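You operate a simulated robot arm through the tools that you are given. There is no shell and no other tool. Be economical: measure what you need, move in short steps, check, and stop when the job is done.

You run a simulated robot arm. Do the job below in one go: nothing can be reset, and whatever is moved stays where it is left.

## Task
Put the blue bearing on the top of the vice bench. Then take the grey bearing and put it on the pane of the light box. Then take the blue cover on the top of the gauge bench and put it away on the drying rack. Then take the green parsley bunch from the top of the gauge bench and leave it on the top of the test bench. Then open the keep drawer, fetch the grey trough plug and stand it in the inside of the keep drawer, then shut the drawer. Then put the steel bush on the black mat. Then take the yellow brush ring and leave it on top of the green cover. Then fetch the blue torque key and set it on top of the red cover. Then press the blue meter key three times. Then take the chard bunch on the near end of the walkway and put it away on the top of the belt shelf. Keep to this order. Set down upright: grey trough plug, steel bush.

The check looks at the end state, three seconds after you hand in, the way a careful person would. Anything else that was tipped, shoved, dropped, spilled or broken makes it a failure. A push-on lid holds only when it is set on centred and level and pressed home; a screw cap is set on level and turned clockwise until tight.

## Robot
A 7-joint arm with a fingered hand on a trunk, on a base that drives. Base frame: it is fixed to the floor where the robot stands at the start and does not move with it; the origin is under the middle of the robot, x ahead of it, y to its left, z up; the surface under the hand at the start is at about z = 0.88. Readings come in m, rad, newtons and seconds.
Its first joint turns from -2.897 to 2.897 rad. Places, roughly: black mat [0.6, 0.1, 0.9]; blue bearing [0.5, -0.25, 1]; blue cover (17x12x6 cm) [0.6, 0.1, 0.9]; blue meter key [0.9, 1.3, 1.2]; blue torque key [0.5, 1, 1]; chard bunch (20x6x5 cm) [-1.7, 0.2, 0.9]; drying rack (20x40 cm) [0.74, 6.02, 0.92]; green cover (17x12x6 cm) [0.7, 4.9, 0.8]; grey bearing [0.5, -0.25, 1]; grey trough plug (3x3x7 cm) [0.8, 0.4, 0.9]; inside of the keep drawer [0.8, -2.8, 0.6]; keep drawer [0.6, -2.8, 0.7]; pane of the light box (14x14 cm) [0.7, -2.78, 0.94]; parsley bunch [1, 0, 1]; red cover (17x12x6 cm) [0.7, 5.7, 0.9]; steel bush (4x4x6 cm) [0.8, 0.7, 1.3]; top of the belt shelf (17x66 cm) [-3.72, 2.92, 1.06]; top of the test bench [0.8, -2.5, 0.9]; top of the vice bench [0.7, 1, 0.9]; yellow brush ring (7x7x4 cm) [0.7, 0.7, 0.9]. Payload 3.7 kg.
The TCP is the grasp point between the finger pads, 0.025 m short of the fingertips. In the tool frame z runs along the fingers and y along their closing line. Largest opening 0.088 m; the body of the gripper starts 0.029 m behind the TCP. The gripper is a hand of 5 fingers: y runs from the thumb to the fingers, the wrist lies at [-0.013, -0.106, -0.174] in the tool frame, and closing takes about 1.5 s.
Orientation is that of the tool frame in the base frame, as a unit quaternion [w, x, y, z]. With the fingers straight down and the wrist toward the robot, the tool's x, y and z point along [0, 1, 0], [1, 0, 0] and [0, 0, -1] of the base frame.

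## Interface
- The arm moves only by the tool play_rows. Its argument "rows" is a list of rows, each a list of 7 numbers: the shift along the tool's x, y, z in cm, then the turn, a rotation vector about the tool's x, y, z in rad, then the gripper command, from -1 (shut) to 1 (fully open), values between in proportion. In form: [[dx, dy, dz, rx, ry, rz, gripper], ...]. A call has 1 to 12 rows; each row is the pose to reach, as a shift and turn from the pose commanded when the call began, along the tool's axes at that moment. Rows are played at 5 a second. More than 0.05 m and 0.15 rad between two rows, or a gripper value outside its range, and nothing of the call is played. Where a pose cannot be reached the arm comes as near as it can. A force on the tool above 40 N (or 10 N above the force at the start of the call, whichever is more), or a blocked arm, ends the call early, and 0.2 s more pass. The fingers move at their own pace (about 0.108 m/s each) and stop on an object; they squeeze with about 22 N. The grip force told is the motor's: it shows also when the fingers shut on nothing. Time passes only in rows, and 0.2 s behind the last, so rows that repeat a pose let the fingers close. It gives the time, the measured TCP pose, the force on the tool (base axes), the opening and the grip force at its end, in the units of the frame above (readings bear some noise), with the torque about the TCP (base axes, N m) and any sound that the robot's microphone picked up.
- Cameras (640 x 400 px; columns grow to the right, rows downward): "scene" is now at [0.1887, 0.2453, 1.3093]; the picture's right is [0.24, -0.97, 0.00], its down [-0.37, -0.09, -0.92] and it looks along [0.90, 0.22, -0.38] (base axes); focal length 214 px, centre (320, 200). "wrist" rides on the gripper at [0.059, -0.079, -0.105] in the tool frame; the picture's right is [-0.73, 0.32, -0.61], its down [-0.62, -0.68, 0.38] and it looks along [-0.29, 0.66, 0.70] (tool axes); focal length 234 px, centre (320, 200). There is no depth. A picture from a camera that has moved, and an enlarged one, comes with that camera's place and axes in the base frame and with its lens.
- capture(camera): a new picture of that camera. The clock stands still meanwhile.
- drive_base(legs): drives the robot by 1 to 6 legs, each [ahead, left, turn to the left] in m, m and rad, along the robot's own axes; the way and the turn of a leg run together, so that a leg with both is an arc; at most 1.5 m and 3.142 rad a leg. The arm and the cameras ride along, it lands a little off, and it stops where it bumps. It gives what a move gives.
- hand_shape(shape): the hand has 5 fingers and takes this shape, open, in about a second: jaw (thumb against the fingers, like two jaws); tri (thumb and two fingers); tip (a fingertip pinch); poke (one finger out to press); point (the index stretched); flat (the hand flat); cup (the hand cupped); fist (a fist). The gripper value then closes the fingers along that shape, each until it touches; the sizes above hold for jaw. It gives what a move gives, with no picture.
- head_to(pan, tilt): turns the head with the scene camera to pan (to the left, within 2.094 rad either way) and tilt (down, from -0.506 to 1.204), counted from straight ahead of the robot. It gives what a move gives.
- close_up(camera, box): a new picture of the part [left, top, right, bottom] of that camera's present view, enlarged. The clock stands still meanwhile.
- sign_off(): hands the job in; it is judged then, once.

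Go step by step. Nothing tells you exact positions but the pictures and the camera data: compare them with the known pose of the tool, close in by small moves and look again before you grip or let go. The budget is 535 turns and 310 pictures, counting those below and the enlarged ones. Unless the task says otherwise, let go and move clear before handing in.

The tools are called after ">>>" as name(argument=value, ...) on one line, values as JSON. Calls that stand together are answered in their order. play_rows: Moves the arm, as the interface text tells. Its arguments: {"type":"object","properties":{"rows":{"type":"array","items":{"type":"array","items":{"type":"number"}}}},"required":["rows"]} The other tools are called the same way: hand_shape (shape) gives the hand a shape; drive_base (legs) drives the base; head_to (pan, tilt) turns the head that bears the scene camera; capture (camera) takes a picture; close_up (camera, box) takes an enlarged picture of a part of a camera's view; sign_off () hands the job in.

At the start:

```text
clock: 0.0
tcp_pos: [0.4985, 0.419, 0.9994]
ee_rot: [0.0, 0.707, 0.707, 0.0]
ft_force: [-0.8, 0.8, 0.2]
ft_torque: [0.02, 0.01, 0.0]
gripper_width: 0.0874
grip_force: 0.0
shape: jaw
robot x, y, heading: [0.0001, -0.002, 0.001]
head pan, tilt: [0.243, 0.391]
```

scene: 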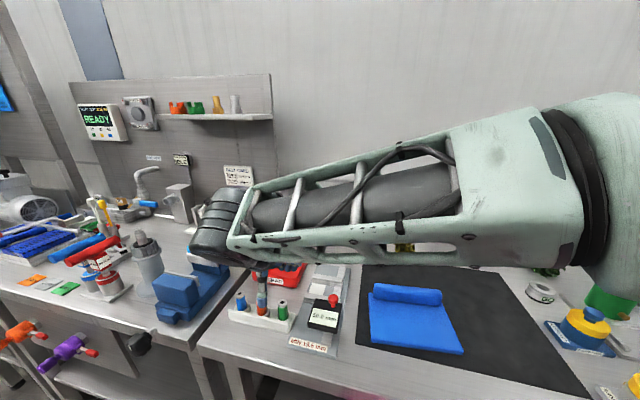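
wrist: 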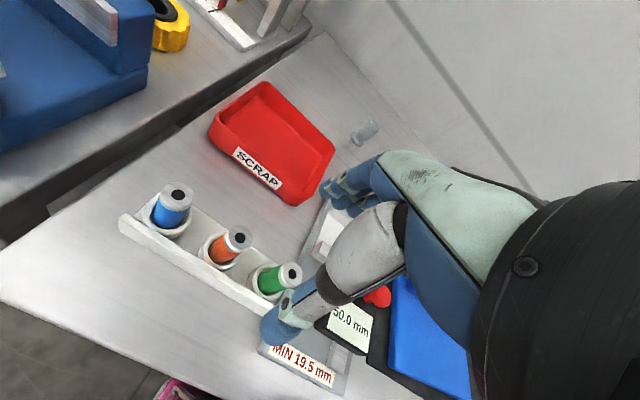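

I see the gauge bench with the black mat and blue cover, and the vice bench to the left. I'll look to the right for the bearings.

>>> head_to(pan=-0.5, tilt=0.5)

>>> capture(camera="scene")

```text
clock: 1.1
tcp_pos: [0.4973, 0.4195, 1.0005]
ee_rot: [0.0, 0.707, 0.707, 0.001]
ft_force: [0.4, 0.2, -0.3]
ft_torque: [0.01, 0.02, 0.02]
gripper_width: 0.0876
grip_force: 0.1
shape: jaw
robot x, y, heading: [0.0025, -0.0012, 0.001]
head pan, tilt: [-0.499, 0.499]
```

```text
307 pictures are left
camera scene: at [0.1786, 0.1794, 1.2994], right [-0.48, -0.88, 0.0], down [-0.42, 0.23, -0.88], along [0.77, -0.42, -0.48], focal length 214 px, centre (320, 200)
```

scene: 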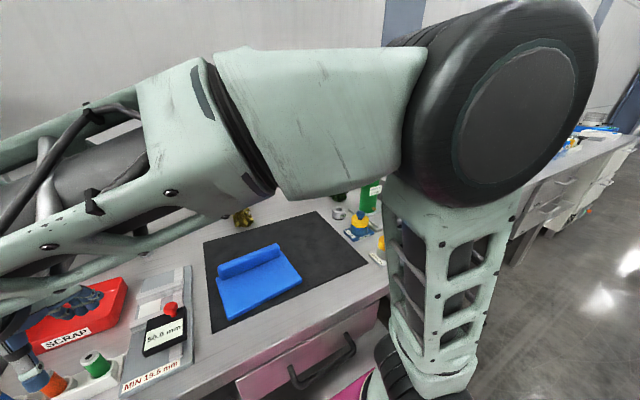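

The arm hides the right part, so I'll move the hand up and rightward to look with the wrist camera.

>>> play_rows(rows=[[0, 0, -5, 0, 0, 0, 1], [-4, -1, -8, 0, 0, 0, 1], [-8, -2, -11, 0, 0, 0, 1], [-12, -3, -13, 0, 0, 0, 1], [-16, -4, -15, 0, 0, 0, 1], [-20, -5, -15, 0, 0, 0, 1], [-24, -6, -15, 0, 0, 0, 1], [-28, -7, -15, 0, 0, 0, 1], [-32, -8, -15, 0, 0, 0, 1], [-36, -8, -15, 0, 0, 0, 1]])

>>> capture(camera="wrist")

>>> capture(camera="scene")

```text
refused: row 2 steps farther than a row can; nothing moved
```

```text
306 pictures are left
camera wrist: at [0.4196, 0.4764, 1.1044], right [0.32, -0.73, 0.61], down [-0.68, -0.62, -0.38], along [0.66, -0.29, -0.7], focal length 234 px, centre (320, 200)
```

wrist: 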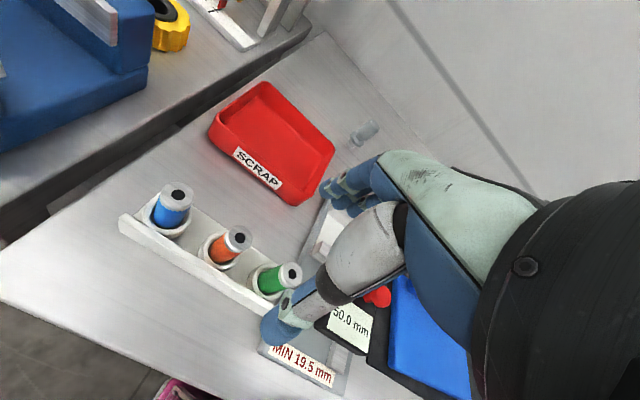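

```text
305 pictures are left
camera scene: at [0.1786, 0.1794, 1.2994], right [-0.48, -0.88, 0.0], down [-0.42, 0.23, -0.88], along [0.77, -0.42, -0.48], focal length 214 px, centre (320, 200)
```

scene: 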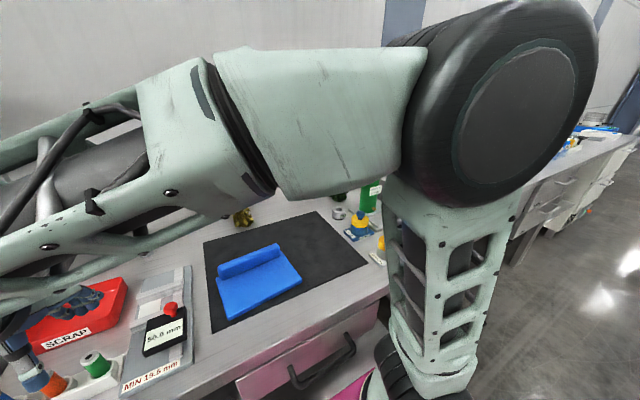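

The row was too long; I'll play smaller steps.

>>> play_rows(rows=[[0, 0, -4.5, 0, 0, 0, 1], [0, 0, -9, 0, 0, 0, 1], [0, 0, -13, 0, 0, 0, 1], [-4, -1, -15, 0, 0, 0, 1], [-8, -2, -15, 0, 0, 0, 1], [-12, -3, -15, 0, 0, 0, 1], [-16, -4, -15, 0, 0, 0, 1], [-20, -5, -15, 0, 0, 0, 1], [-24, -6, -15, 0, 0, 0, 1], [-28, -7, -15, 0, 0, 0, 1], [-32, -8, -15, 0, 0, 0, 1], [-36, -8, -15, 0, 0, 0, 1]])

```text
clock: 3.7
tcp_pos: [0.4172, 0.0587, 1.1518]
ee_rot: [0.001, 0.707, 0.707, 0.0]
ft_force: [1.0, -0.3, 0.4]
ft_torque: [0.02, 0.04, 0.03]
gripper_width: 0.0879
grip_force: 0.0
shape: jaw
robot x, y, heading: [0.0004, -0.0003, -0.003]
head pan, tilt: [-0.499, 0.499]
```

I'll look with both cameras now.

>>> capture(camera="wrist")

>>> capture(camera="scene")

```text
304 pictures are left
camera wrist: at [0.3389, 0.1149, 1.2564], right [0.32, -0.73, 0.61], down [-0.68, -0.62, -0.38], along [0.66, -0.29, -0.7], focal length 234 px, centre (320, 200)
```

wrist: 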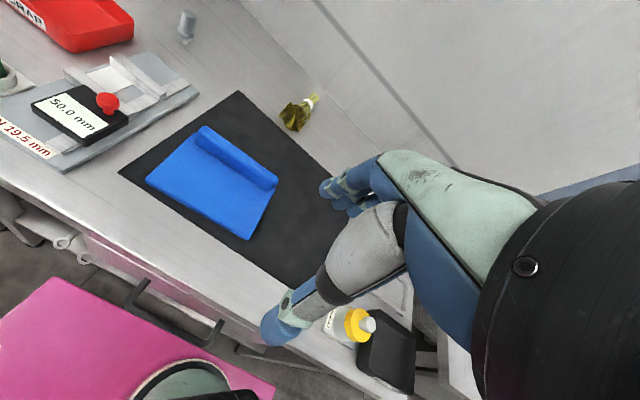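

```text
303 pictures are left
camera scene: at [0.1786, 0.1794, 1.2994], right [-0.48, -0.88, 0.0], down [-0.42, 0.23, -0.88], along [0.77, -0.42, -0.48], focal length 214 px, centre (320, 200)
```

scene: 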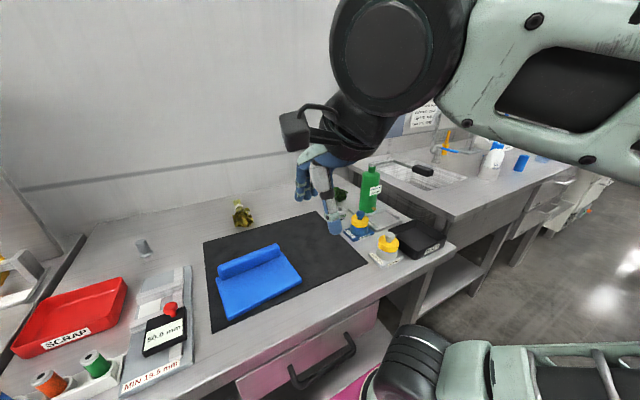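

>>> close_up(camera="scene", box=[320, 160, 480, 280])

>>> close_up(camera="wrist", box=[260, 280, 460, 400])

```text
3.33 times, centred on (400, 220) of scene
camera zoom: at [0.1786, 0.1794, 1.2994], right [-0.48, -0.88, 0.0], down [-0.42, 0.23, -0.88], along [0.77, -0.42, -0.48], focal length 715 px, centre (53, 133)
```

zoom: 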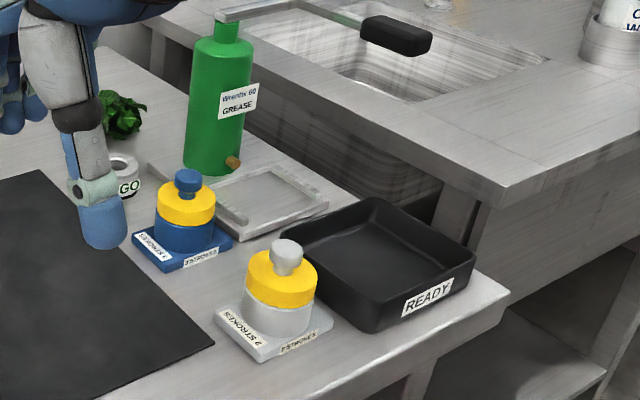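

```text
3.20 times, centred on (360, 340) of wrist
camera zoom: at [0.3389, 0.1149, 1.2564], right [0.32, -0.73, 0.61], down [-0.68, -0.62, -0.38], along [0.66, -0.29, -0.7], focal length 749 px, centre (192, -248)
```

zoom: 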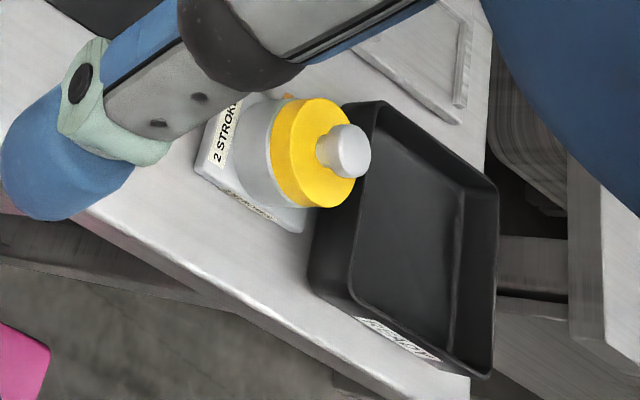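

The two yellow-capped pots ("2 STROKES") could be grease packers; the bearings may be elsewhere near here. I'll look down and right.

>>> head_to(pan=-0.9, tilt=0.8)

>>> capture(camera="scene")

```text
clock: 4.6
tcp_pos: [0.4168, 0.0586, 1.1521]
ee_rot: [0.0, 0.707, 0.707, 0.0]
ft_force: [-1.0, 0.6, -0.7]
ft_torque: [0.01, 0.0, 0.0]
gripper_width: 0.0878
grip_force: 0.1
shape: jaw
robot x, y, heading: [-0.0002, -0.0014, -0.0]
head pan, tilt: [-0.901, 0.799]
```

```text
300 pictures are left
camera scene: at [0.1488, 0.1597, 1.2735], right [-0.78, -0.62, 0.0], down [-0.45, 0.56, -0.7], along [0.43, -0.55, -0.72], focal length 214 px, centre (320, 200)
```

scene: 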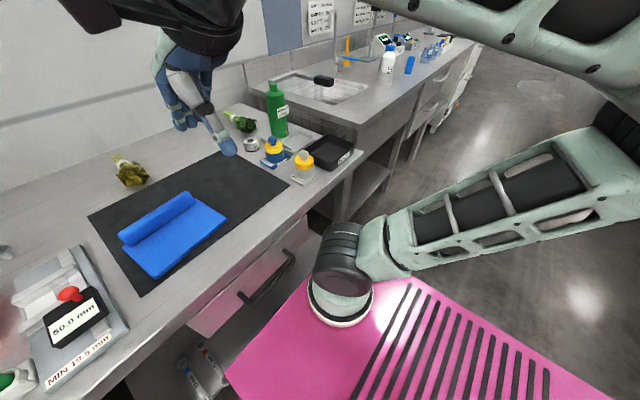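

>>> close_up(camera="scene", box=[240, 125, 368, 205])

>>> head_to(pan=-0.4, tilt=0.3)

>>> close_up(camera="scene", box=[340, 200, 500, 300])

>>> capture(camera="scene")

```text
5.00 times, centred on (304, 165) of scene
camera zoom: at [0.1488, 0.1597, 1.2735], right [-0.78, -0.62, 0.0], down [-0.45, 0.56, -0.7], along [0.43, -0.55, -0.72], focal length 1072 px, centre (400, 375)
```

zoom: 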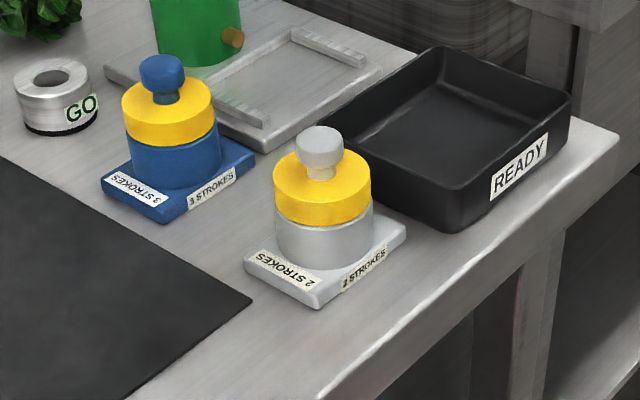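

```text
clock: 5.5
tcp_pos: [0.4162, 0.0588, 1.1528]
ee_rot: [-0.001, 0.707, 0.707, 0.0]
ft_force: [0.2, 0.4, 1.0]
ft_torque: [0.01, 0.01, 0.0]
gripper_width: 0.088
grip_force: 0.1
shape: jaw
robot x, y, heading: [0.0014, 0.0025, -0.002]
head pan, tilt: [-0.4, 0.3]
```

```text
4.00 times, centred on (420, 250) of scene
camera zoom: at [0.1846, 0.1865, 1.3177], right [-0.39, -0.92, 0.0], down [-0.27, 0.12, -0.95], along [0.88, -0.37, -0.3], focal length 858 px, centre (-80, 0)
```

zoom: 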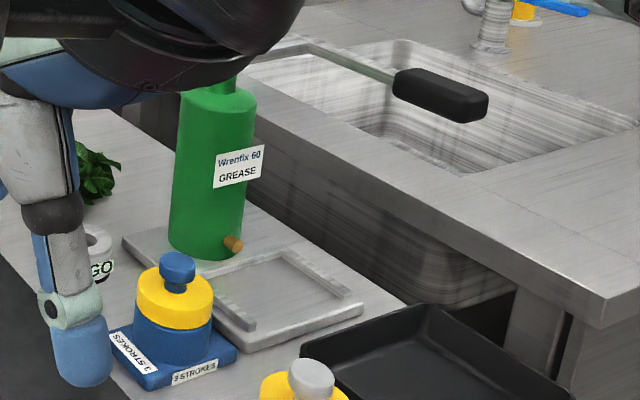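

```text
297 pictures are left
camera scene: at [0.1846, 0.1865, 1.3177], right [-0.39, -0.92, 0.0], down [-0.27, 0.12, -0.95], along [0.88, -0.37, -0.3], focal length 214 px, centre (320, 200)
```

scene: 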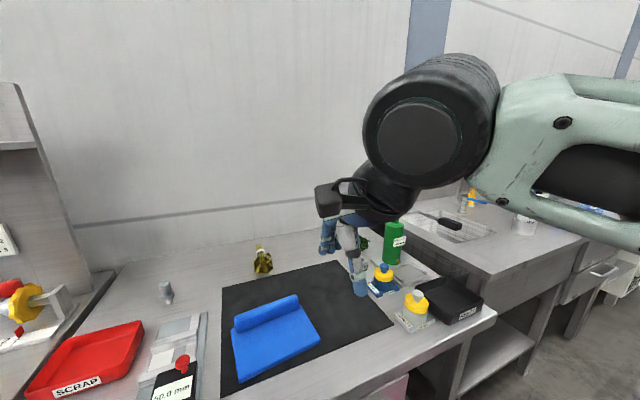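

The blue pot reads "3 STROKES", the grey "2 STROKES", with an empty READY tray at about (0.47,-0.30): the bearings are probably delivered there after pressing the knobs. I'll take a poke shape and see the hand.

>>> hand_shape(shape="poke")

>>> capture(camera="wrist")

>>> close_up(camera="scene", box=[300, 150, 460, 330])

```text
clock: 6.4
tcp_pos: [0.4165, 0.0596, 1.1513]
ee_rot: [0.0, 0.707, 0.707, 0.001]
ft_force: [-0.2, 0.0, 0.4]
ft_torque: [0.04, 0.0, 0.02]
gripper_width: 0.0
grip_force: 0.1
shape: poke
robot x, y, heading: [-0.0022, -0.003, 0.001]
head pan, tilt: [-0.4, 0.3]
```

```text
296 pictures are left
camera wrist: at [0.3389, 0.1154, 1.2564], right [0.32, -0.73, 0.61], down [-0.68, -0.62, -0.38], along [0.66, -0.29, -0.7], focal length 234 px, centre (320, 200)
```

wrist: 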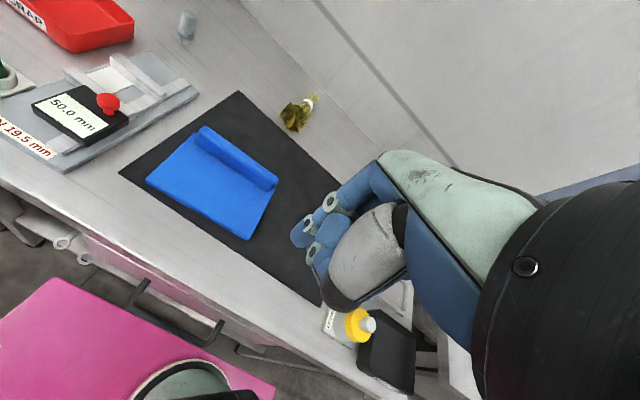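

```text
2.22 times, centred on (380, 240) of scene
camera zoom: at [0.1847, 0.1865, 1.3178], right [-0.39, -0.92, 0.0], down [-0.27, 0.12, -0.96], along [0.88, -0.37, -0.3], focal length 477 px, centre (187, 111)
```

zoom: 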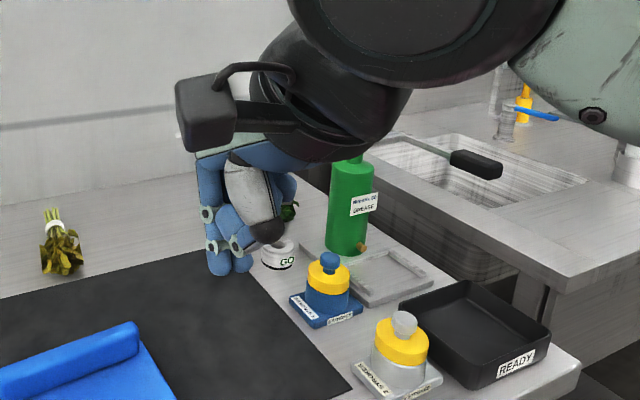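

>>> close_up(camera="wrist", box=[270, 170, 390, 320])

```text
2.67 times, centred on (330, 245) of wrist
camera zoom: at [0.3389, 0.1154, 1.2564], right [0.32, -0.73, 0.61], down [-0.68, -0.62, -0.38], along [0.66, -0.29, -0.7], focal length 624 px, centre (293, 80)
```

zoom: 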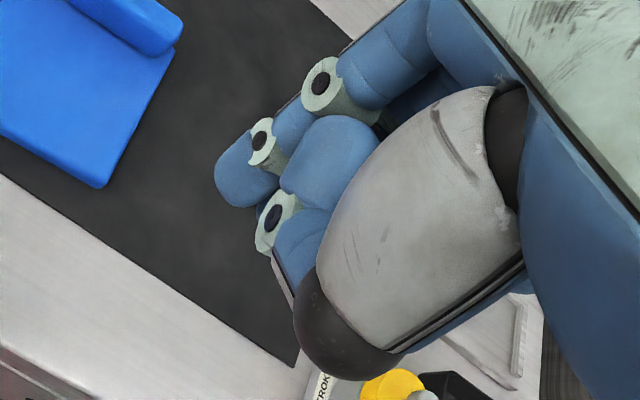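

The index tip sits right at the TCP axis. I'll move above the blue knob at about (0.58,-0.176), staying high.

>>> play_rows(rows=[[-3, 2, 0, 0, 0, 0, -1], [-6, 4, 0, 0, 0, 0, -1], [-9, 6, 0, 0, 0, 0, -1], [-12, 8, 0, 0, 0, 0, -1], [-15, 10.5, 0, 0, 0, 0, -1], [-18, 12.5, 0, 0, 0, 0, -1], [-21, 14.5, 0, 0, 0, 0, -1], [-23.5, 16.3, 3, 0, 0, 0, -1], [-23.5, 16.3, 7, 0, 0, 0, -1], [-23.5, 16.3, 9, 0, 0, 0, -1], [-23.5, 16.3, 10, 0, 0, 0, -1]])

>>> head_to(pan=-0.6, tilt=0.5)

>>> capture(camera="scene")

>>> capture(camera="wrist")

```text
clock: 8.8
tcp_pos: [0.5803, -0.1758, 1.0498]
ee_rot: [0.0, 0.707, 0.707, 0.0]
ft_force: [0.0, -0.5, -0.1]
ft_torque: [0.02, -0.02, 0.0]
gripper_width: 0.0
grip_force: 21.5
shape: jaw
robot x, y, heading: [-0.0025, 0.0, -0.001]
head pan, tilt: [-0.4, 0.3]
```

```text
clock: 9.5
tcp_pos: [0.5817, -0.1761, 1.0494]
ee_rot: [0.0, 0.707, 0.708, 0.0]
ft_force: [0.2, -0.2, 1.1]
ft_torque: [0.0, 0.0, 0.01]
gripper_width: 0.0001
grip_force: 21.8
shape: jaw
robot x, y, heading: [-0.0006, 0.0003, -0.003]
head pan, tilt: [-0.6, 0.499]
```

```text
293 pictures are left
camera scene: at [0.1738, 0.1715, 1.2995], right [-0.56, -0.83, 0.0], down [-0.39, 0.27, -0.88], along [0.72, -0.5, -0.48], focal length 214 px, centre (320, 200)
```

scene: 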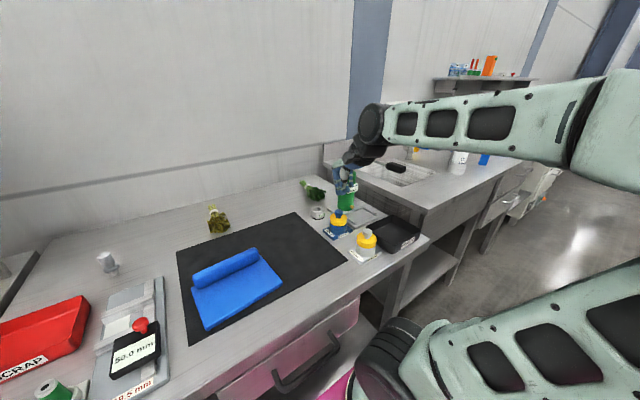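

```text
292 pictures are left
camera wrist: at [0.5031, -0.1187, 1.1548], right [0.32, -0.73, 0.61], down [-0.68, -0.62, -0.38], along [0.66, -0.29, -0.7], focal length 234 px, centre (320, 200)
```

wrist: 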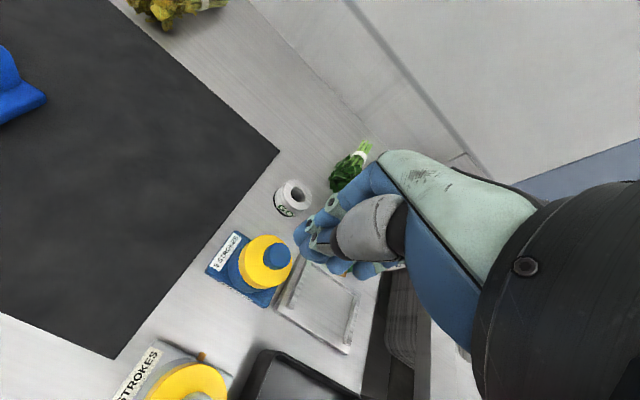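

>>> close_up(camera="scene", box=[300, 140, 420, 260])

>>> close_up(camera="wrist", box=[200, 160, 420, 300])

```text
3.33 times, centred on (360, 200) of scene
camera zoom: at [0.1738, 0.1715, 1.2995], right [-0.56, -0.83, 0.0], down [-0.39, 0.27, -0.88], along [0.72, -0.5, -0.48], focal length 715 px, centre (187, 200)
```

zoom: 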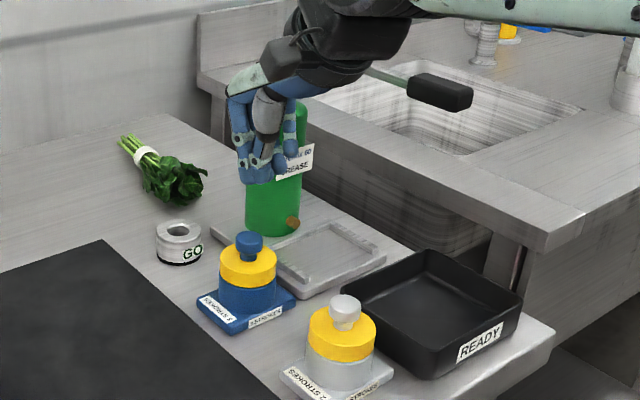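

```text
2.86 times, centred on (310, 230) of wrist
camera zoom: at [0.5031, -0.1187, 1.1548], right [0.32, -0.73, 0.61], down [-0.68, -0.62, -0.38], along [0.66, -0.29, -0.7], focal length 669 px, centre (349, 114)
```

zoom: 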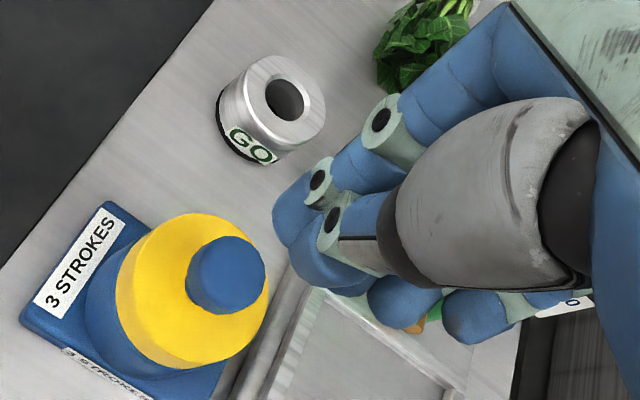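

Knob refined to about (0.592,-0.182,0.963). I'll redo the poke shape, shift slightly and press, keeping the gripper value at 1.

>>> hand_shape(shape="poke")

>>> play_rows(rows=[[-0.8, 1, 0, 0, 0, 0, 1], [-0.8, 1, 2.5, 0, 0, 0, 1], [-0.8, 1, 3.5, 0, 0, 0, 1]])

>>> close_up(camera="scene", box=[300, 140, 420, 260])

>>> close_up(camera="wrist", box=[200, 160, 420, 300])

```text
clock: 10.4
tcp_pos: [0.5809, -0.1755, 1.0511]
ee_rot: [0.0, 0.707, 0.707, 0.0]
ft_force: [-0.6, 0.4, -0.3]
ft_torque: [-0.02, 0.01, -0.01]
gripper_width: 0.0
grip_force: 0.1
shape: poke
robot x, y, heading: [0.0005, -0.002, 0.003]
head pan, tilt: [-0.6, 0.499]
```

```text
clock: 11.2
tcp_pos: [0.5923, -0.183, 1.0151]
ee_rot: [0.0, 0.707, 0.707, -0.001]
ft_force: [0.7, -0.1, 0.4]
ft_torque: [0.02, 0.0, -0.01]
gripper_width: 0.0003
grip_force: 0.0
shape: poke
robot x, y, heading: [-0.0028, 0.0023, -0.0]
head pan, tilt: [-0.6, 0.499]
```

```text
3.33 times, centred on (360, 200) of scene
camera zoom: at [0.1737, 0.1715, 1.2994], right [-0.56, -0.83, 0.0], down [-0.4, 0.27, -0.88], along [0.72, -0.5, -0.48], focal length 715 px, centre (187, 200)
```

zoom: 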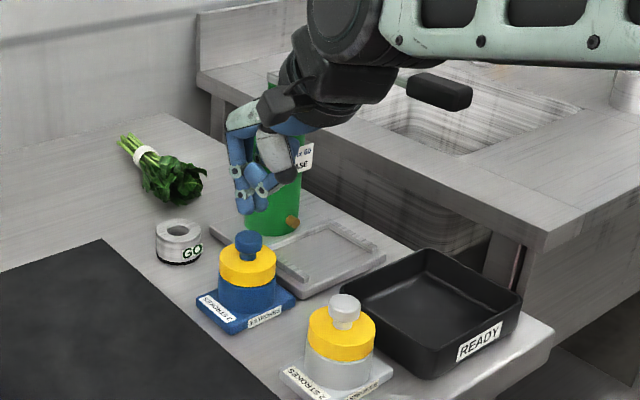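

```text
2.86 times, centred on (310, 230) of wrist
camera zoom: at [0.5129, -0.1264, 1.1191], right [0.32, -0.73, 0.61], down [-0.68, -0.62, -0.38], along [0.66, -0.29, -0.7], focal length 669 px, centre (349, 114)
```

zoom: 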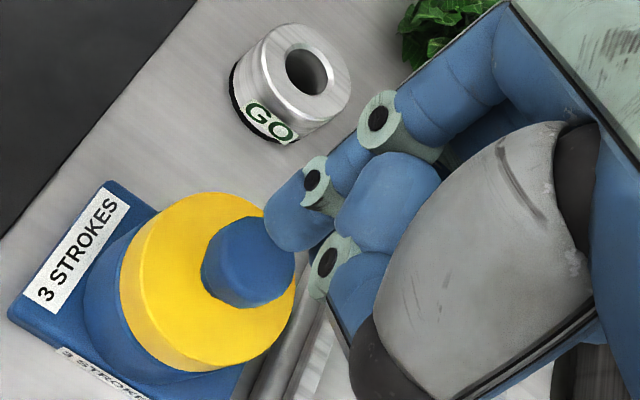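

Tip is about 1 cm to +y of the knob; I'll correct and press down gently.

>>> play_rows(rows=[[-0.9, 0.4, 0, 0, 0, 0, 1], [-0.9, 0.4, 1.5, 0, 0, 0, 1], [-0.9, 0.4, 2.5, 0, 0, 0, 1], [-0.9, 0.4, 3.0, 0, 0, 0, 1], [-0.9, 0.4, 3.5, 0, 0, 0, 1]])

>>> close_up(camera="scene", box=[300, 140, 420, 260])

```text
clock: 12.5
tcp_pos: [0.5967, -0.1931, 0.984]
ee_rot: [0.006, 0.708, 0.707, 0.004]
ft_force: [-2.8, 1.1, 10.1]
ft_torque: [0.09, 0.1, 0.01]
gripper_width: 0.0001
grip_force: 0.2
shape: poke
robot x, y, heading: [-0.0015, 0.0024, -0.005]
head pan, tilt: [-0.6, 0.499]
stopped in row 5: the force on the tool passed its limit at 43 N (the readings are from after the stop); the commanded pose is now the measured one
```

```text
3.33 times, centred on (360, 200) of scene
camera zoom: at [0.1733, 0.1716, 1.2994], right [-0.56, -0.83, 0.0], down [-0.39, 0.27, -0.88], along [0.72, -0.5, -0.48], focal length 715 px, centre (187, 200)
```

zoom: 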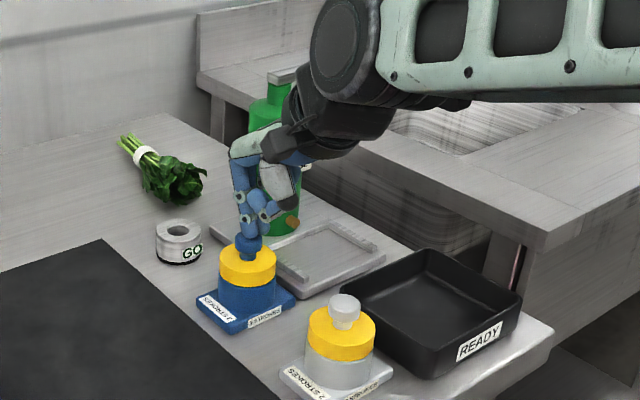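

>>> close_up(camera="scene", box=[325, 185, 375, 245])

>>> play_rows(rows=[[0, 0, -1, 0, 0, 0, 1], [0, 0, -2, 0, 0, 0, 1], [0, 0, -3, 0, 0, 0, 1], [0, 0, -3, 0, 0, 0, 1]])

>>> close_up(camera="scene", box=[325, 185, 375, 245])

```text
6.67 times, centred on (350, 215) of scene
camera zoom: at [0.1733, 0.1716, 1.2994], right [-0.56, -0.83, 0.0], down [-0.39, 0.27, -0.88], along [0.72, -0.5, -0.48], focal length 1430 px, centre (120, 100)
```

zoom: 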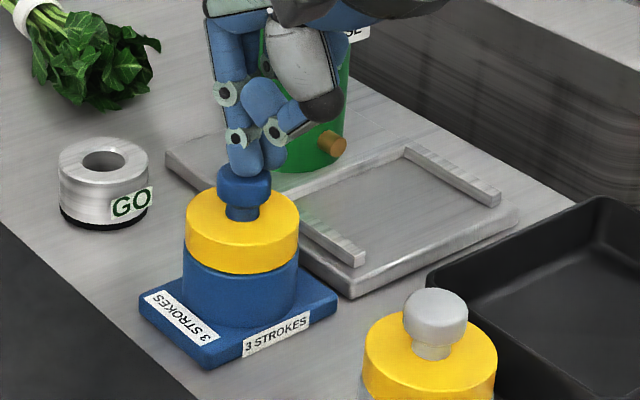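

```text
clock: 13.5
tcp_pos: [0.5959, -0.1929, 1.0135]
ee_rot: [0.004, 0.707, 0.707, 0.003]
ft_force: [-0.1, 0.1, 0.0]
ft_torque: [0.01, -0.02, 0.0]
gripper_width: 0.0
grip_force: 0.0
shape: poke
robot x, y, heading: [-0.0031, 0.0015, -0.0]
head pan, tilt: [-0.6, 0.499]
```

```text
6.67 times, centred on (350, 215) of scene
camera zoom: at [0.1737, 0.1715, 1.2994], right [-0.56, -0.83, 0.0], down [-0.4, 0.27, -0.88], along [0.72, -0.5, -0.48], focal length 1430 px, centre (120, 100)
```

zoom: 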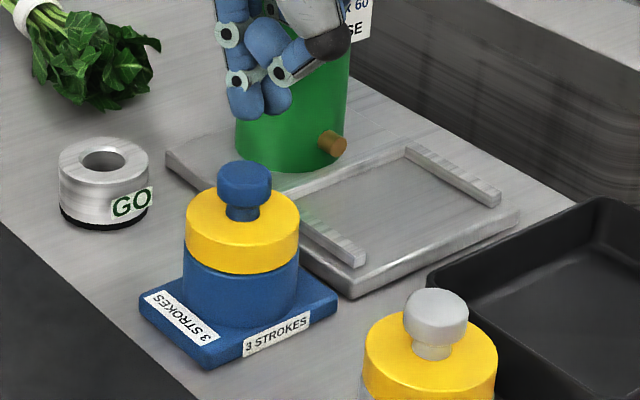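

The knob barely moved and no sound was told. I'll press again in small steps to learn the force/travel.

>>> play_rows(rows=[[0.6, -0.2, 0, 0, 0, 0, 1], [0.6, -0.2, 1, 0, 0, 0, 1], [0.6, -0.2, 2, 0, 0, 0, 1], [0.6, -0.2, 2.3, 0, 0, 0, 1], [0.6, -0.2, 2.5, 0, 0, 0, 1], [0.6, -0.2, 2.6, 0, 0, 0, 1]])

>>> close_up(camera="wrist", box=[200, 160, 420, 300])

```text
clock: 14.9
tcp_pos: [0.5945, -0.1862, 0.9878]
ee_rot: [0.004, 0.707, 0.707, 0.004]
ft_force: [1.2, 0.2, 0.4]
ft_torque: [-0.01, 0.03, -0.01]
gripper_width: 0.0002
grip_force: 0.1
shape: poke
robot x, y, heading: [0.0016, -0.001, 0.002]
head pan, tilt: [-0.6, 0.499]
```

```text
2.86 times, centred on (310, 230) of wrist
camera zoom: at [0.5154, -0.1293, 1.0915], right [0.32, -0.73, 0.61], down [-0.68, -0.62, -0.39], along [0.66, -0.29, -0.69], focal length 669 px, centre (349, 114)
```

zoom: 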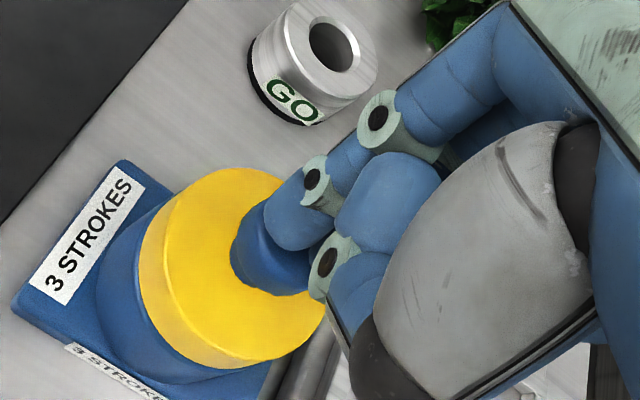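

>>> play_rows(rows=[[-0.3, 0, 0.2, 0, 0, 0, 1], [-0.3, 0, 0.4, 0, 0, 0, 1], [-0.3, 0, 0.6, 0, 0, 0, 1]])

>>> play_rows(rows=[[0, 0, 0.2, 0, 0, 0, 1], [0, 0, 0.4, 0, 0, 0, 1]])

>>> play_rows(rows=[[0, 0, 0.2, 0, 0, 0, 1], [0, 0, 0.4, 0, 0, 0, 1]])

>>> close_up(camera="scene", box=[325, 185, 375, 245])

```text
clock: 15.7
tcp_pos: [0.5948, -0.1886, 0.9852]
ee_rot: [0.007, 0.708, 0.706, 0.006]
ft_force: [3.3, 4.3, 40.6]
ft_torque: [0.3, -0.17, 0.02]
gripper_width: 0.0
grip_force: 0.0
shape: poke
robot x, y, heading: [-0.0028, 0.0022, -0.002]
head pan, tilt: [-0.6, 0.499]
```

```text
clock: 16.1
tcp_pos: [0.5974, -0.1893, 0.9855]
ee_rot: [0.01, 0.708, 0.706, 0.007]
ft_force: [-3.2, 2.7, 11.2]
ft_torque: [0.06, 0.05, 0.03]
gripper_width: 0.0
grip_force: 0.0
shape: poke
robot x, y, heading: [0.0033, 0.0029, -0.004]
head pan, tilt: [-0.6, 0.499]
stopped in row 1: the force on the tool passed its limit at 55 N (the readings are from after the stop); the commanded pose is now the measured one
```

```text
clock: 16.6
tcp_pos: [0.5974, -0.1902, 0.9856]
ee_rot: [0.011, 0.709, 0.706, 0.009]
ft_force: [-5.3, 1.7, 12.2]
ft_torque: [0.11, 0.12, 0.05]
gripper_width: 0.0
grip_force: 0.0
shape: poke
robot x, y, heading: [0.0024, 0.0019, -0.001]
head pan, tilt: [-0.6, 0.499]
stopped in row 2: the force on the tool passed its limit at 44 N (the readings are from after the stop); the commanded pose is now the measured one
```

```text
6.67 times, centred on (350, 215) of scene
camera zoom: at [0.1732, 0.1718, 1.2994], right [-0.56, -0.83, 0.0], down [-0.39, 0.27, -0.88], along [0.72, -0.5, -0.48], focal length 1430 px, centre (120, 100)
```

zoom: 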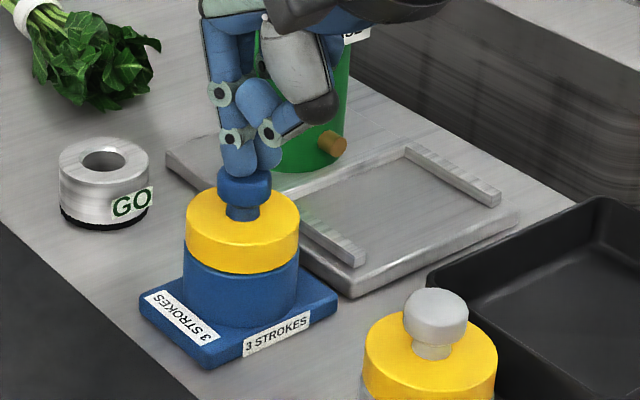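

>>> play_rows(rows=[[0, 0, -1, 0, 0, 0, 1], [0, 0, -3, 0, 0, 0, 1], [0, 0, -6, 0, 0, 0, 1], [3, 0, -9, 0, 0, 0, 1], [7, 0, -10, 0, 0, 0, 1]])

>>> close_up(camera="scene", box=[325, 195, 395, 265])

>>> capture(camera="wrist")

```text
clock: 17.8
tcp_pos: [0.5958, -0.1199, 1.0833]
ee_rot: [0.011, 0.708, 0.706, 0.009]
ft_force: [0.0, -0.8, -0.3]
ft_torque: [-0.01, 0.0, 0.02]
gripper_width: 0.0
grip_force: 0.1
shape: poke
robot x, y, heading: [0.0016, -0.002, -0.0]
head pan, tilt: [-0.6, 0.499]
```

```text
5.71 times, centred on (360, 230) of scene
camera zoom: at [0.1738, 0.1715, 1.2994], right [-0.57, -0.82, 0.0], down [-0.4, 0.27, -0.88], along [0.72, -0.5, -0.48], focal length 1226 px, centre (91, 29)
```

zoom: 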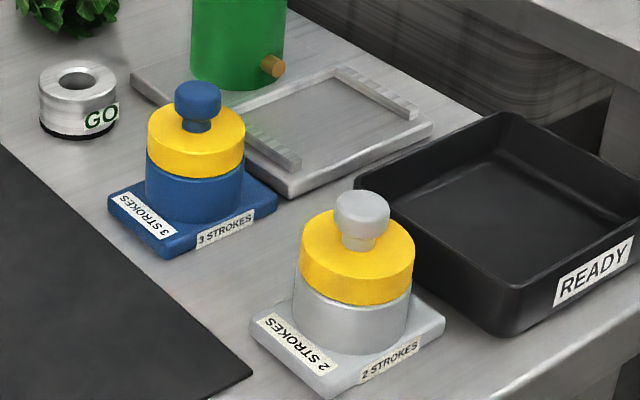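

```text
281 pictures are left
camera wrist: at [0.5148, -0.0626, 1.1863], right [0.3, -0.72, 0.62], down [-0.67, -0.62, -0.4], along [0.67, -0.29, -0.68], focal length 234 px, centre (320, 200)
```

wrist: 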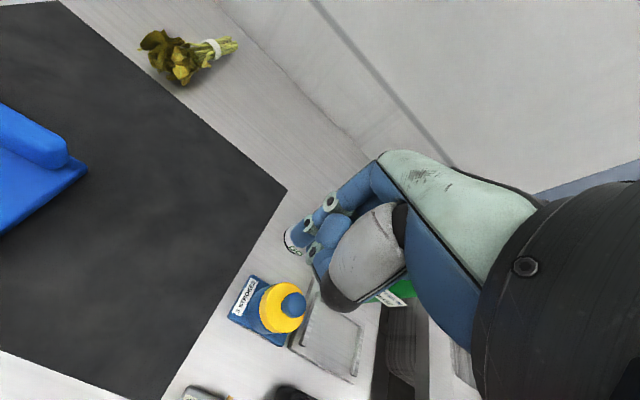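

The knob doesn't travel, so these are not plungers: the pots themselves must be the "bearings" (rough positions being coarsely rounded). I'll set the jaw shape and go over the blue one to take it at its yellow rim.

>>> hand_shape(shape="jaw")

>>> play_rows(rows=[[-3, 0, 0, 0.028, 0, 0, 1], [-6.4, -0.3, 0, 0.028, 0, 0, 1], [-6.4, -0.3, 4, 0.028, 0, 0, 1], [-6.4, -0.3, 6.5, 0.028, 0, 0, 1]])

>>> close_up(camera="scene", box=[310, 160, 390, 250])

>>> capture(camera="wrist")

```text
clock: 18.7
tcp_pos: [0.5964, -0.1199, 1.0837]
ee_rot: [0.011, 0.709, 0.705, 0.008]
ft_force: [-0.1, -0.2, 1.0]
ft_torque: [-0.03, 0.01, 0.0]
gripper_width: 0.0881
grip_force: 0.1
shape: jaw
robot x, y, heading: [0.0005, 0.0021, -0.004]
head pan, tilt: [-0.6, 0.499]
```

```text
clock: 19.7
tcp_pos: [0.5945, -0.1826, 1.0176]
ee_rot: [0.001, 0.708, 0.706, -0.001]
ft_force: [-0.7, 0.3, -0.4]
ft_torque: [0.0, 0.02, 0.0]
gripper_width: 0.0876
grip_force: 0.1
shape: jaw
robot x, y, heading: [-0.0018, -0.0039, 0.006]
head pan, tilt: [-0.6, 0.499]
```

```text
4.44 times, centred on (350, 205) of scene
camera zoom: at [0.1737, 0.1716, 1.2994], right [-0.56, -0.83, 0.0], down [-0.4, 0.27, -0.88], along [0.72, -0.5, -0.48], focal length 953 px, centre (187, 178)
```

zoom: 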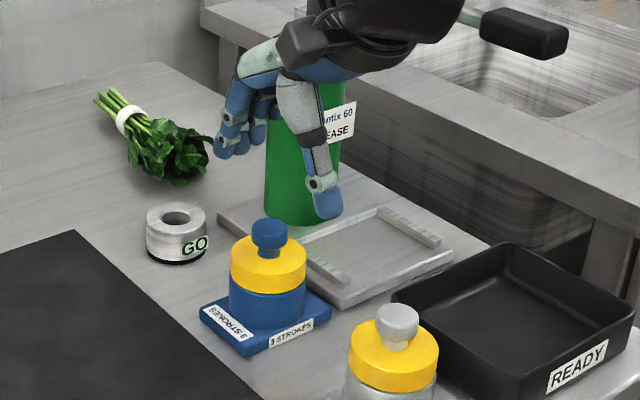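

```text
279 pictures are left
camera wrist: at [0.5165, -0.1267, 1.1227], right [0.32, -0.72, 0.61], down [-0.68, -0.62, -0.38], along [0.66, -0.29, -0.69], focal length 234 px, centre (320, 200)
```

wrist: 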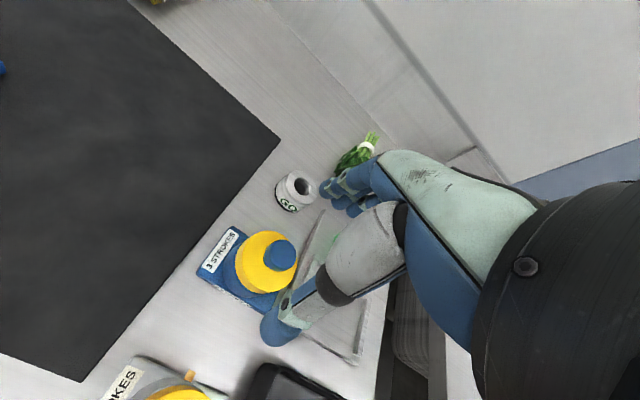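

Aligned. I'll descend around the yellow rim to TCP z≈0.942 and close.

>>> play_rows(rows=[[0, -0.2, 2, 0, 0, 0, 1], [0, -0.2, 4, 0, 0, 0, 1], [0, -0.2, 6, 0, 0, 0, 1], [0, -0.2, 7.5, 0, 0, 0, 1]])

>>> close_up(camera="scene", box=[310, 160, 390, 250])

```text
clock: 20.7
tcp_pos: [0.5918, -0.1831, 0.9439]
ee_rot: [0.002, 0.709, 0.705, -0.001]
ft_force: [-0.2, -0.9, -0.2]
ft_torque: [0.0, -0.01, 0.01]
gripper_width: 0.088
grip_force: 0.0
shape: jaw
robot x, y, heading: [-0.0017, 0.0013, -0.003]
head pan, tilt: [-0.6, 0.499]
```

```text
4.44 times, centred on (350, 205) of scene
camera zoom: at [0.1737, 0.1716, 1.2994], right [-0.56, -0.83, 0.0], down [-0.4, 0.27, -0.88], along [0.72, -0.5, -0.48], focal length 953 px, centre (187, 178)
```

zoom: 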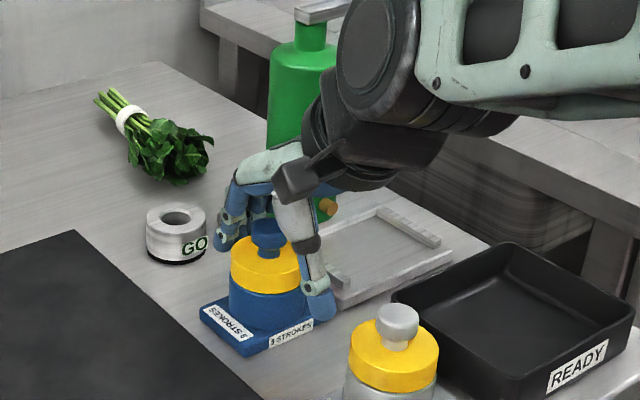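

>>> play_rows(rows=[[0, 0, 0, 0, 0, 0, -1], [0, 0, 0, 0, 0, 0, -1], [0, 0, 0, 0, 0, 0, -1], [0, 0, 0, 0, 0, 0, -1], [0, 0, 0, 0, 0, 0, -1], [0, 0, 0, 0, 0, 0, -1], [0, 0, 0, 0, 0, 0, -1], [0, 0, 0, 0, 0, 0, -1]])

>>> close_up(camera="scene", box=[310, 160, 390, 250])

```text
clock: 22.5
tcp_pos: [0.5917, -0.1834, 0.9449]
ee_rot: [0.001, 0.708, 0.707, -0.002]
ft_force: [-0.5, 1.3, -3.3]
ft_torque: [0.01, -0.01, 0.03]
gripper_width: 0.0456
grip_force: 21.9
shape: jaw
robot x, y, heading: [-0.0011, 0.0004, -0.002]
head pan, tilt: [-0.6, 0.499]
```

```text
4.44 times, centred on (350, 205) of scene
camera zoom: at [0.1738, 0.1716, 1.2994], right [-0.56, -0.83, 0.0], down [-0.4, 0.27, -0.88], along [0.72, -0.5, -0.48], focal length 953 px, centre (187, 178)
```

zoom: 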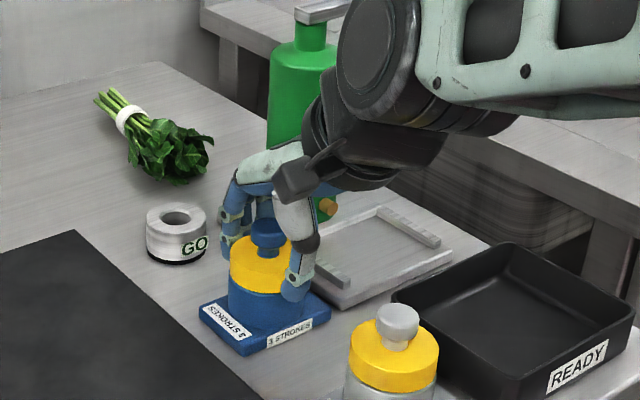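

>>> play_rows(rows=[[0, 0, -0.5, 0, 0, 0, -1], [0, 0, -1, 0, 0, 0, -1], [0, 0, -1.5, 0, 0, 0, -1], [0, 0, -2, 0, 0, 0, -1]])

>>> close_up(camera="scene", box=[310, 160, 390, 250])

```text
clock: 23.5
tcp_pos: [0.5918, -0.183, 0.9647]
ee_rot: [0.001, 0.708, 0.706, -0.002]
ft_force: [-0.4, 0.9, -4.1]
ft_torque: [0.02, 0.04, 0.01]
gripper_width: 0.046
grip_force: 22.2
shape: jaw
robot x, y, heading: [-0.0009, 0.0016, -0.001]
head pan, tilt: [-0.6, 0.499]
```

```text
4.44 times, centred on (350, 205) of scene
camera zoom: at [0.1738, 0.1716, 1.2994], right [-0.56, -0.83, 0.0], down [-0.4, 0.27, -0.88], along [0.72, -0.5, -0.48], focal length 953 px, centre (187, 178)
```

zoom: 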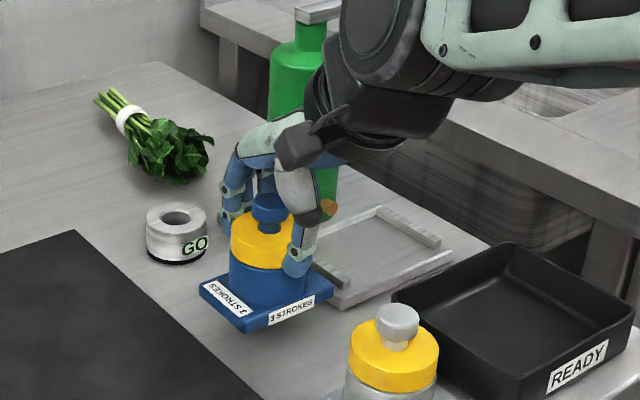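

The whole bearing lifts as one piece. I'll raise it, and look at the vice bench.

>>> play_rows(rows=[[0, 0, -4, 0, 0, 0, -1], [0, 0, -8, 0, 0, 0, -1], [0, 0, -12, 0, 0, 0, -1], [0, 0, -16, 0, 0, 0, -1], [4, -2, -18, 0, 0, 0, -1], [8, -4, -18, 0, 0, 0, -1], [12, -6, -18, 0, 0, 0, -1], [15, -9, -18, 0, 0, 0, -1]])

>>> head_to(pan=0.7, tilt=0.4)

>>> capture(camera="scene")

```text
clock: 25.3
tcp_pos: [0.5036, -0.0335, 1.1424]
ee_rot: [0.001, 0.709, 0.706, -0.001]
ft_force: [0.1, 0.1, -3.2]
ft_torque: [-0.02, 0.01, 0.04]
gripper_width: 0.0454
grip_force: 21.7
shape: jaw
robot x, y, heading: [-0.0002, -0.0014, -0.0]
head pan, tilt: [-0.6, 0.499]
```

```text
clock: 26.8
tcp_pos: [0.5023, -0.0329, 1.1427]
ee_rot: [0.002, 0.708, 0.706, -0.001]
ft_force: [0.1, -0.6, -4.7]
ft_torque: [0.01, 0.06, -0.03]
gripper_width: 0.0458
grip_force: 22.4
shape: jaw
robot x, y, heading: [-0.0016, 0.0032, -0.001]
head pan, tilt: [0.7, 0.4]
```

```text
275 pictures are left
camera scene: at [0.1696, 0.2827, 1.3085], right [0.64, -0.77, 0.0], down [-0.3, -0.25, -0.92], along [0.7, 0.59, -0.39], focal length 214 px, centre (320, 200)
```

scene: 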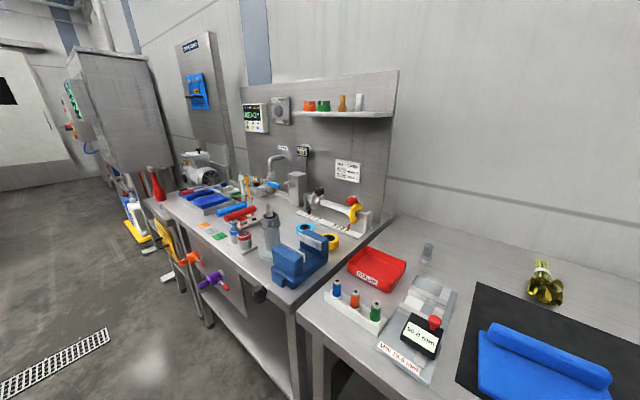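

The vice bench lies from y≈0.57 on, with spray grips hanging at its front edge. I'll raise and tuck the hand, back off a bit and drive left.

>>> play_rows(rows=[[0, -4, -3, 0, 0, 0, -1], [0, -8, -6, 0, 0, 0, -1], [0, -12, -8, 0, 0, 0, -1]])

>>> drive_base(legs=[[-0.2, 0, 0], [0, 0.7, 0]])

>>> head_to(pan=0.2, tilt=0.5)

>>> capture(camera="scene")

```text
clock: 27.6
tcp_pos: [0.3829, -0.0327, 1.2221]
ee_rot: [0.002, 0.709, 0.705, -0.001]
ft_force: [-0.8, -0.8, -3.7]
ft_torque: [-0.01, 0.06, -0.03]
gripper_width: 0.0455
grip_force: 22.1
shape: jaw
robot x, y, heading: [0.0008, 0.0001, -0.002]
head pan, tilt: [0.7, 0.4]
```

```text
clock: 32.6
tcp_pos: [0.1832, 0.6741, 1.2217]
ee_rot: [0.001, 0.707, 0.707, -0.001]
ft_force: [-0.2, 0.2, -4.3]
ft_torque: [0.03, 0.06, -0.02]
gripper_width: 0.0457
grip_force: 21.7
shape: jaw
robot x, y, heading: [-0.2027, 0.7062, 0.006]
head pan, tilt: [0.7, 0.4]
```

```text
clock: 33.5
tcp_pos: [0.183, 0.6733, 1.2226]
ee_rot: [0.001, 0.708, 0.706, -0.001]
ft_force: [-0.6, -0.1, -3.8]
ft_torque: [0.03, 0.01, -0.02]
gripper_width: 0.0455
grip_force: 22.2
shape: jaw
robot x, y, heading: [-0.2012, 0.7073, 0.0]
head pan, tilt: [0.201, 0.499]
```

```text
274 pictures are left
camera scene: at [-0.0131, 0.9465, 1.2994], right [0.2, -0.98, 0.0], down [-0.47, -0.1, -0.88], along [0.86, 0.18, -0.48], focal length 214 px, centre (320, 200)
```

scene: 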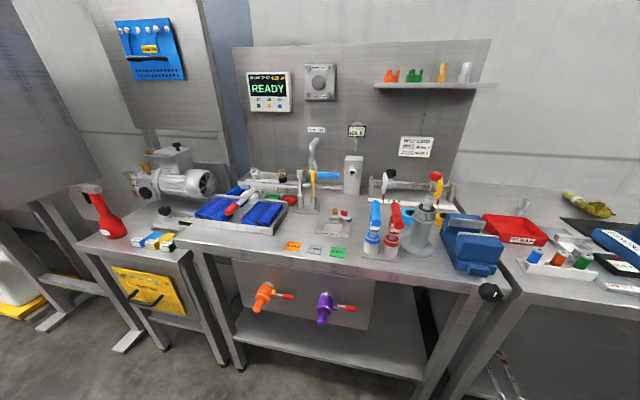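

>>> close_up(camera="scene", box=[170, 150, 350, 270])

>>> close_up(camera="scene", box=[330, 150, 510, 290])

```text
3.33 times, centred on (260, 210) of scene
camera zoom: at [-0.0131, 0.9465, 1.2994], right [0.2, -0.98, 0.0], down [-0.47, -0.1, -0.88], along [0.86, 0.18, -0.48], focal length 715 px, centre (520, 167)
```

zoom: 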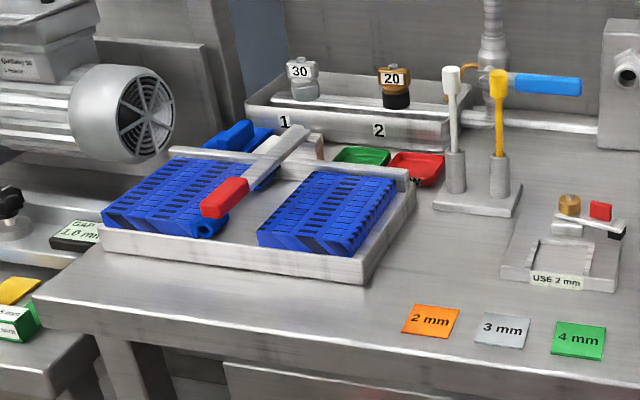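

```text
2.86 times, centred on (420, 220) of scene
camera zoom: at [-0.0131, 0.9465, 1.2994], right [0.2, -0.98, 0.0], down [-0.47, -0.1, -0.88], along [0.86, 0.18, -0.48], focal length 613 px, centre (34, 143)
```

zoom: 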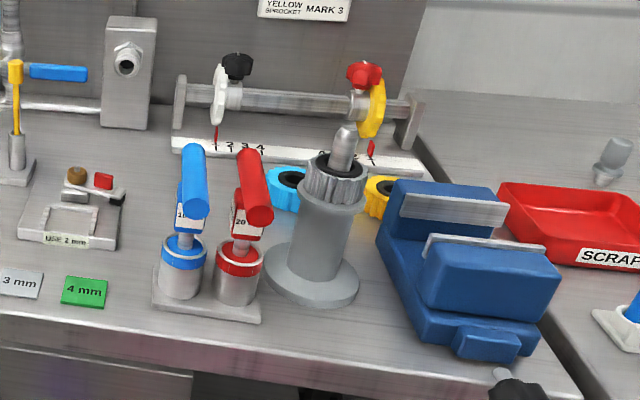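

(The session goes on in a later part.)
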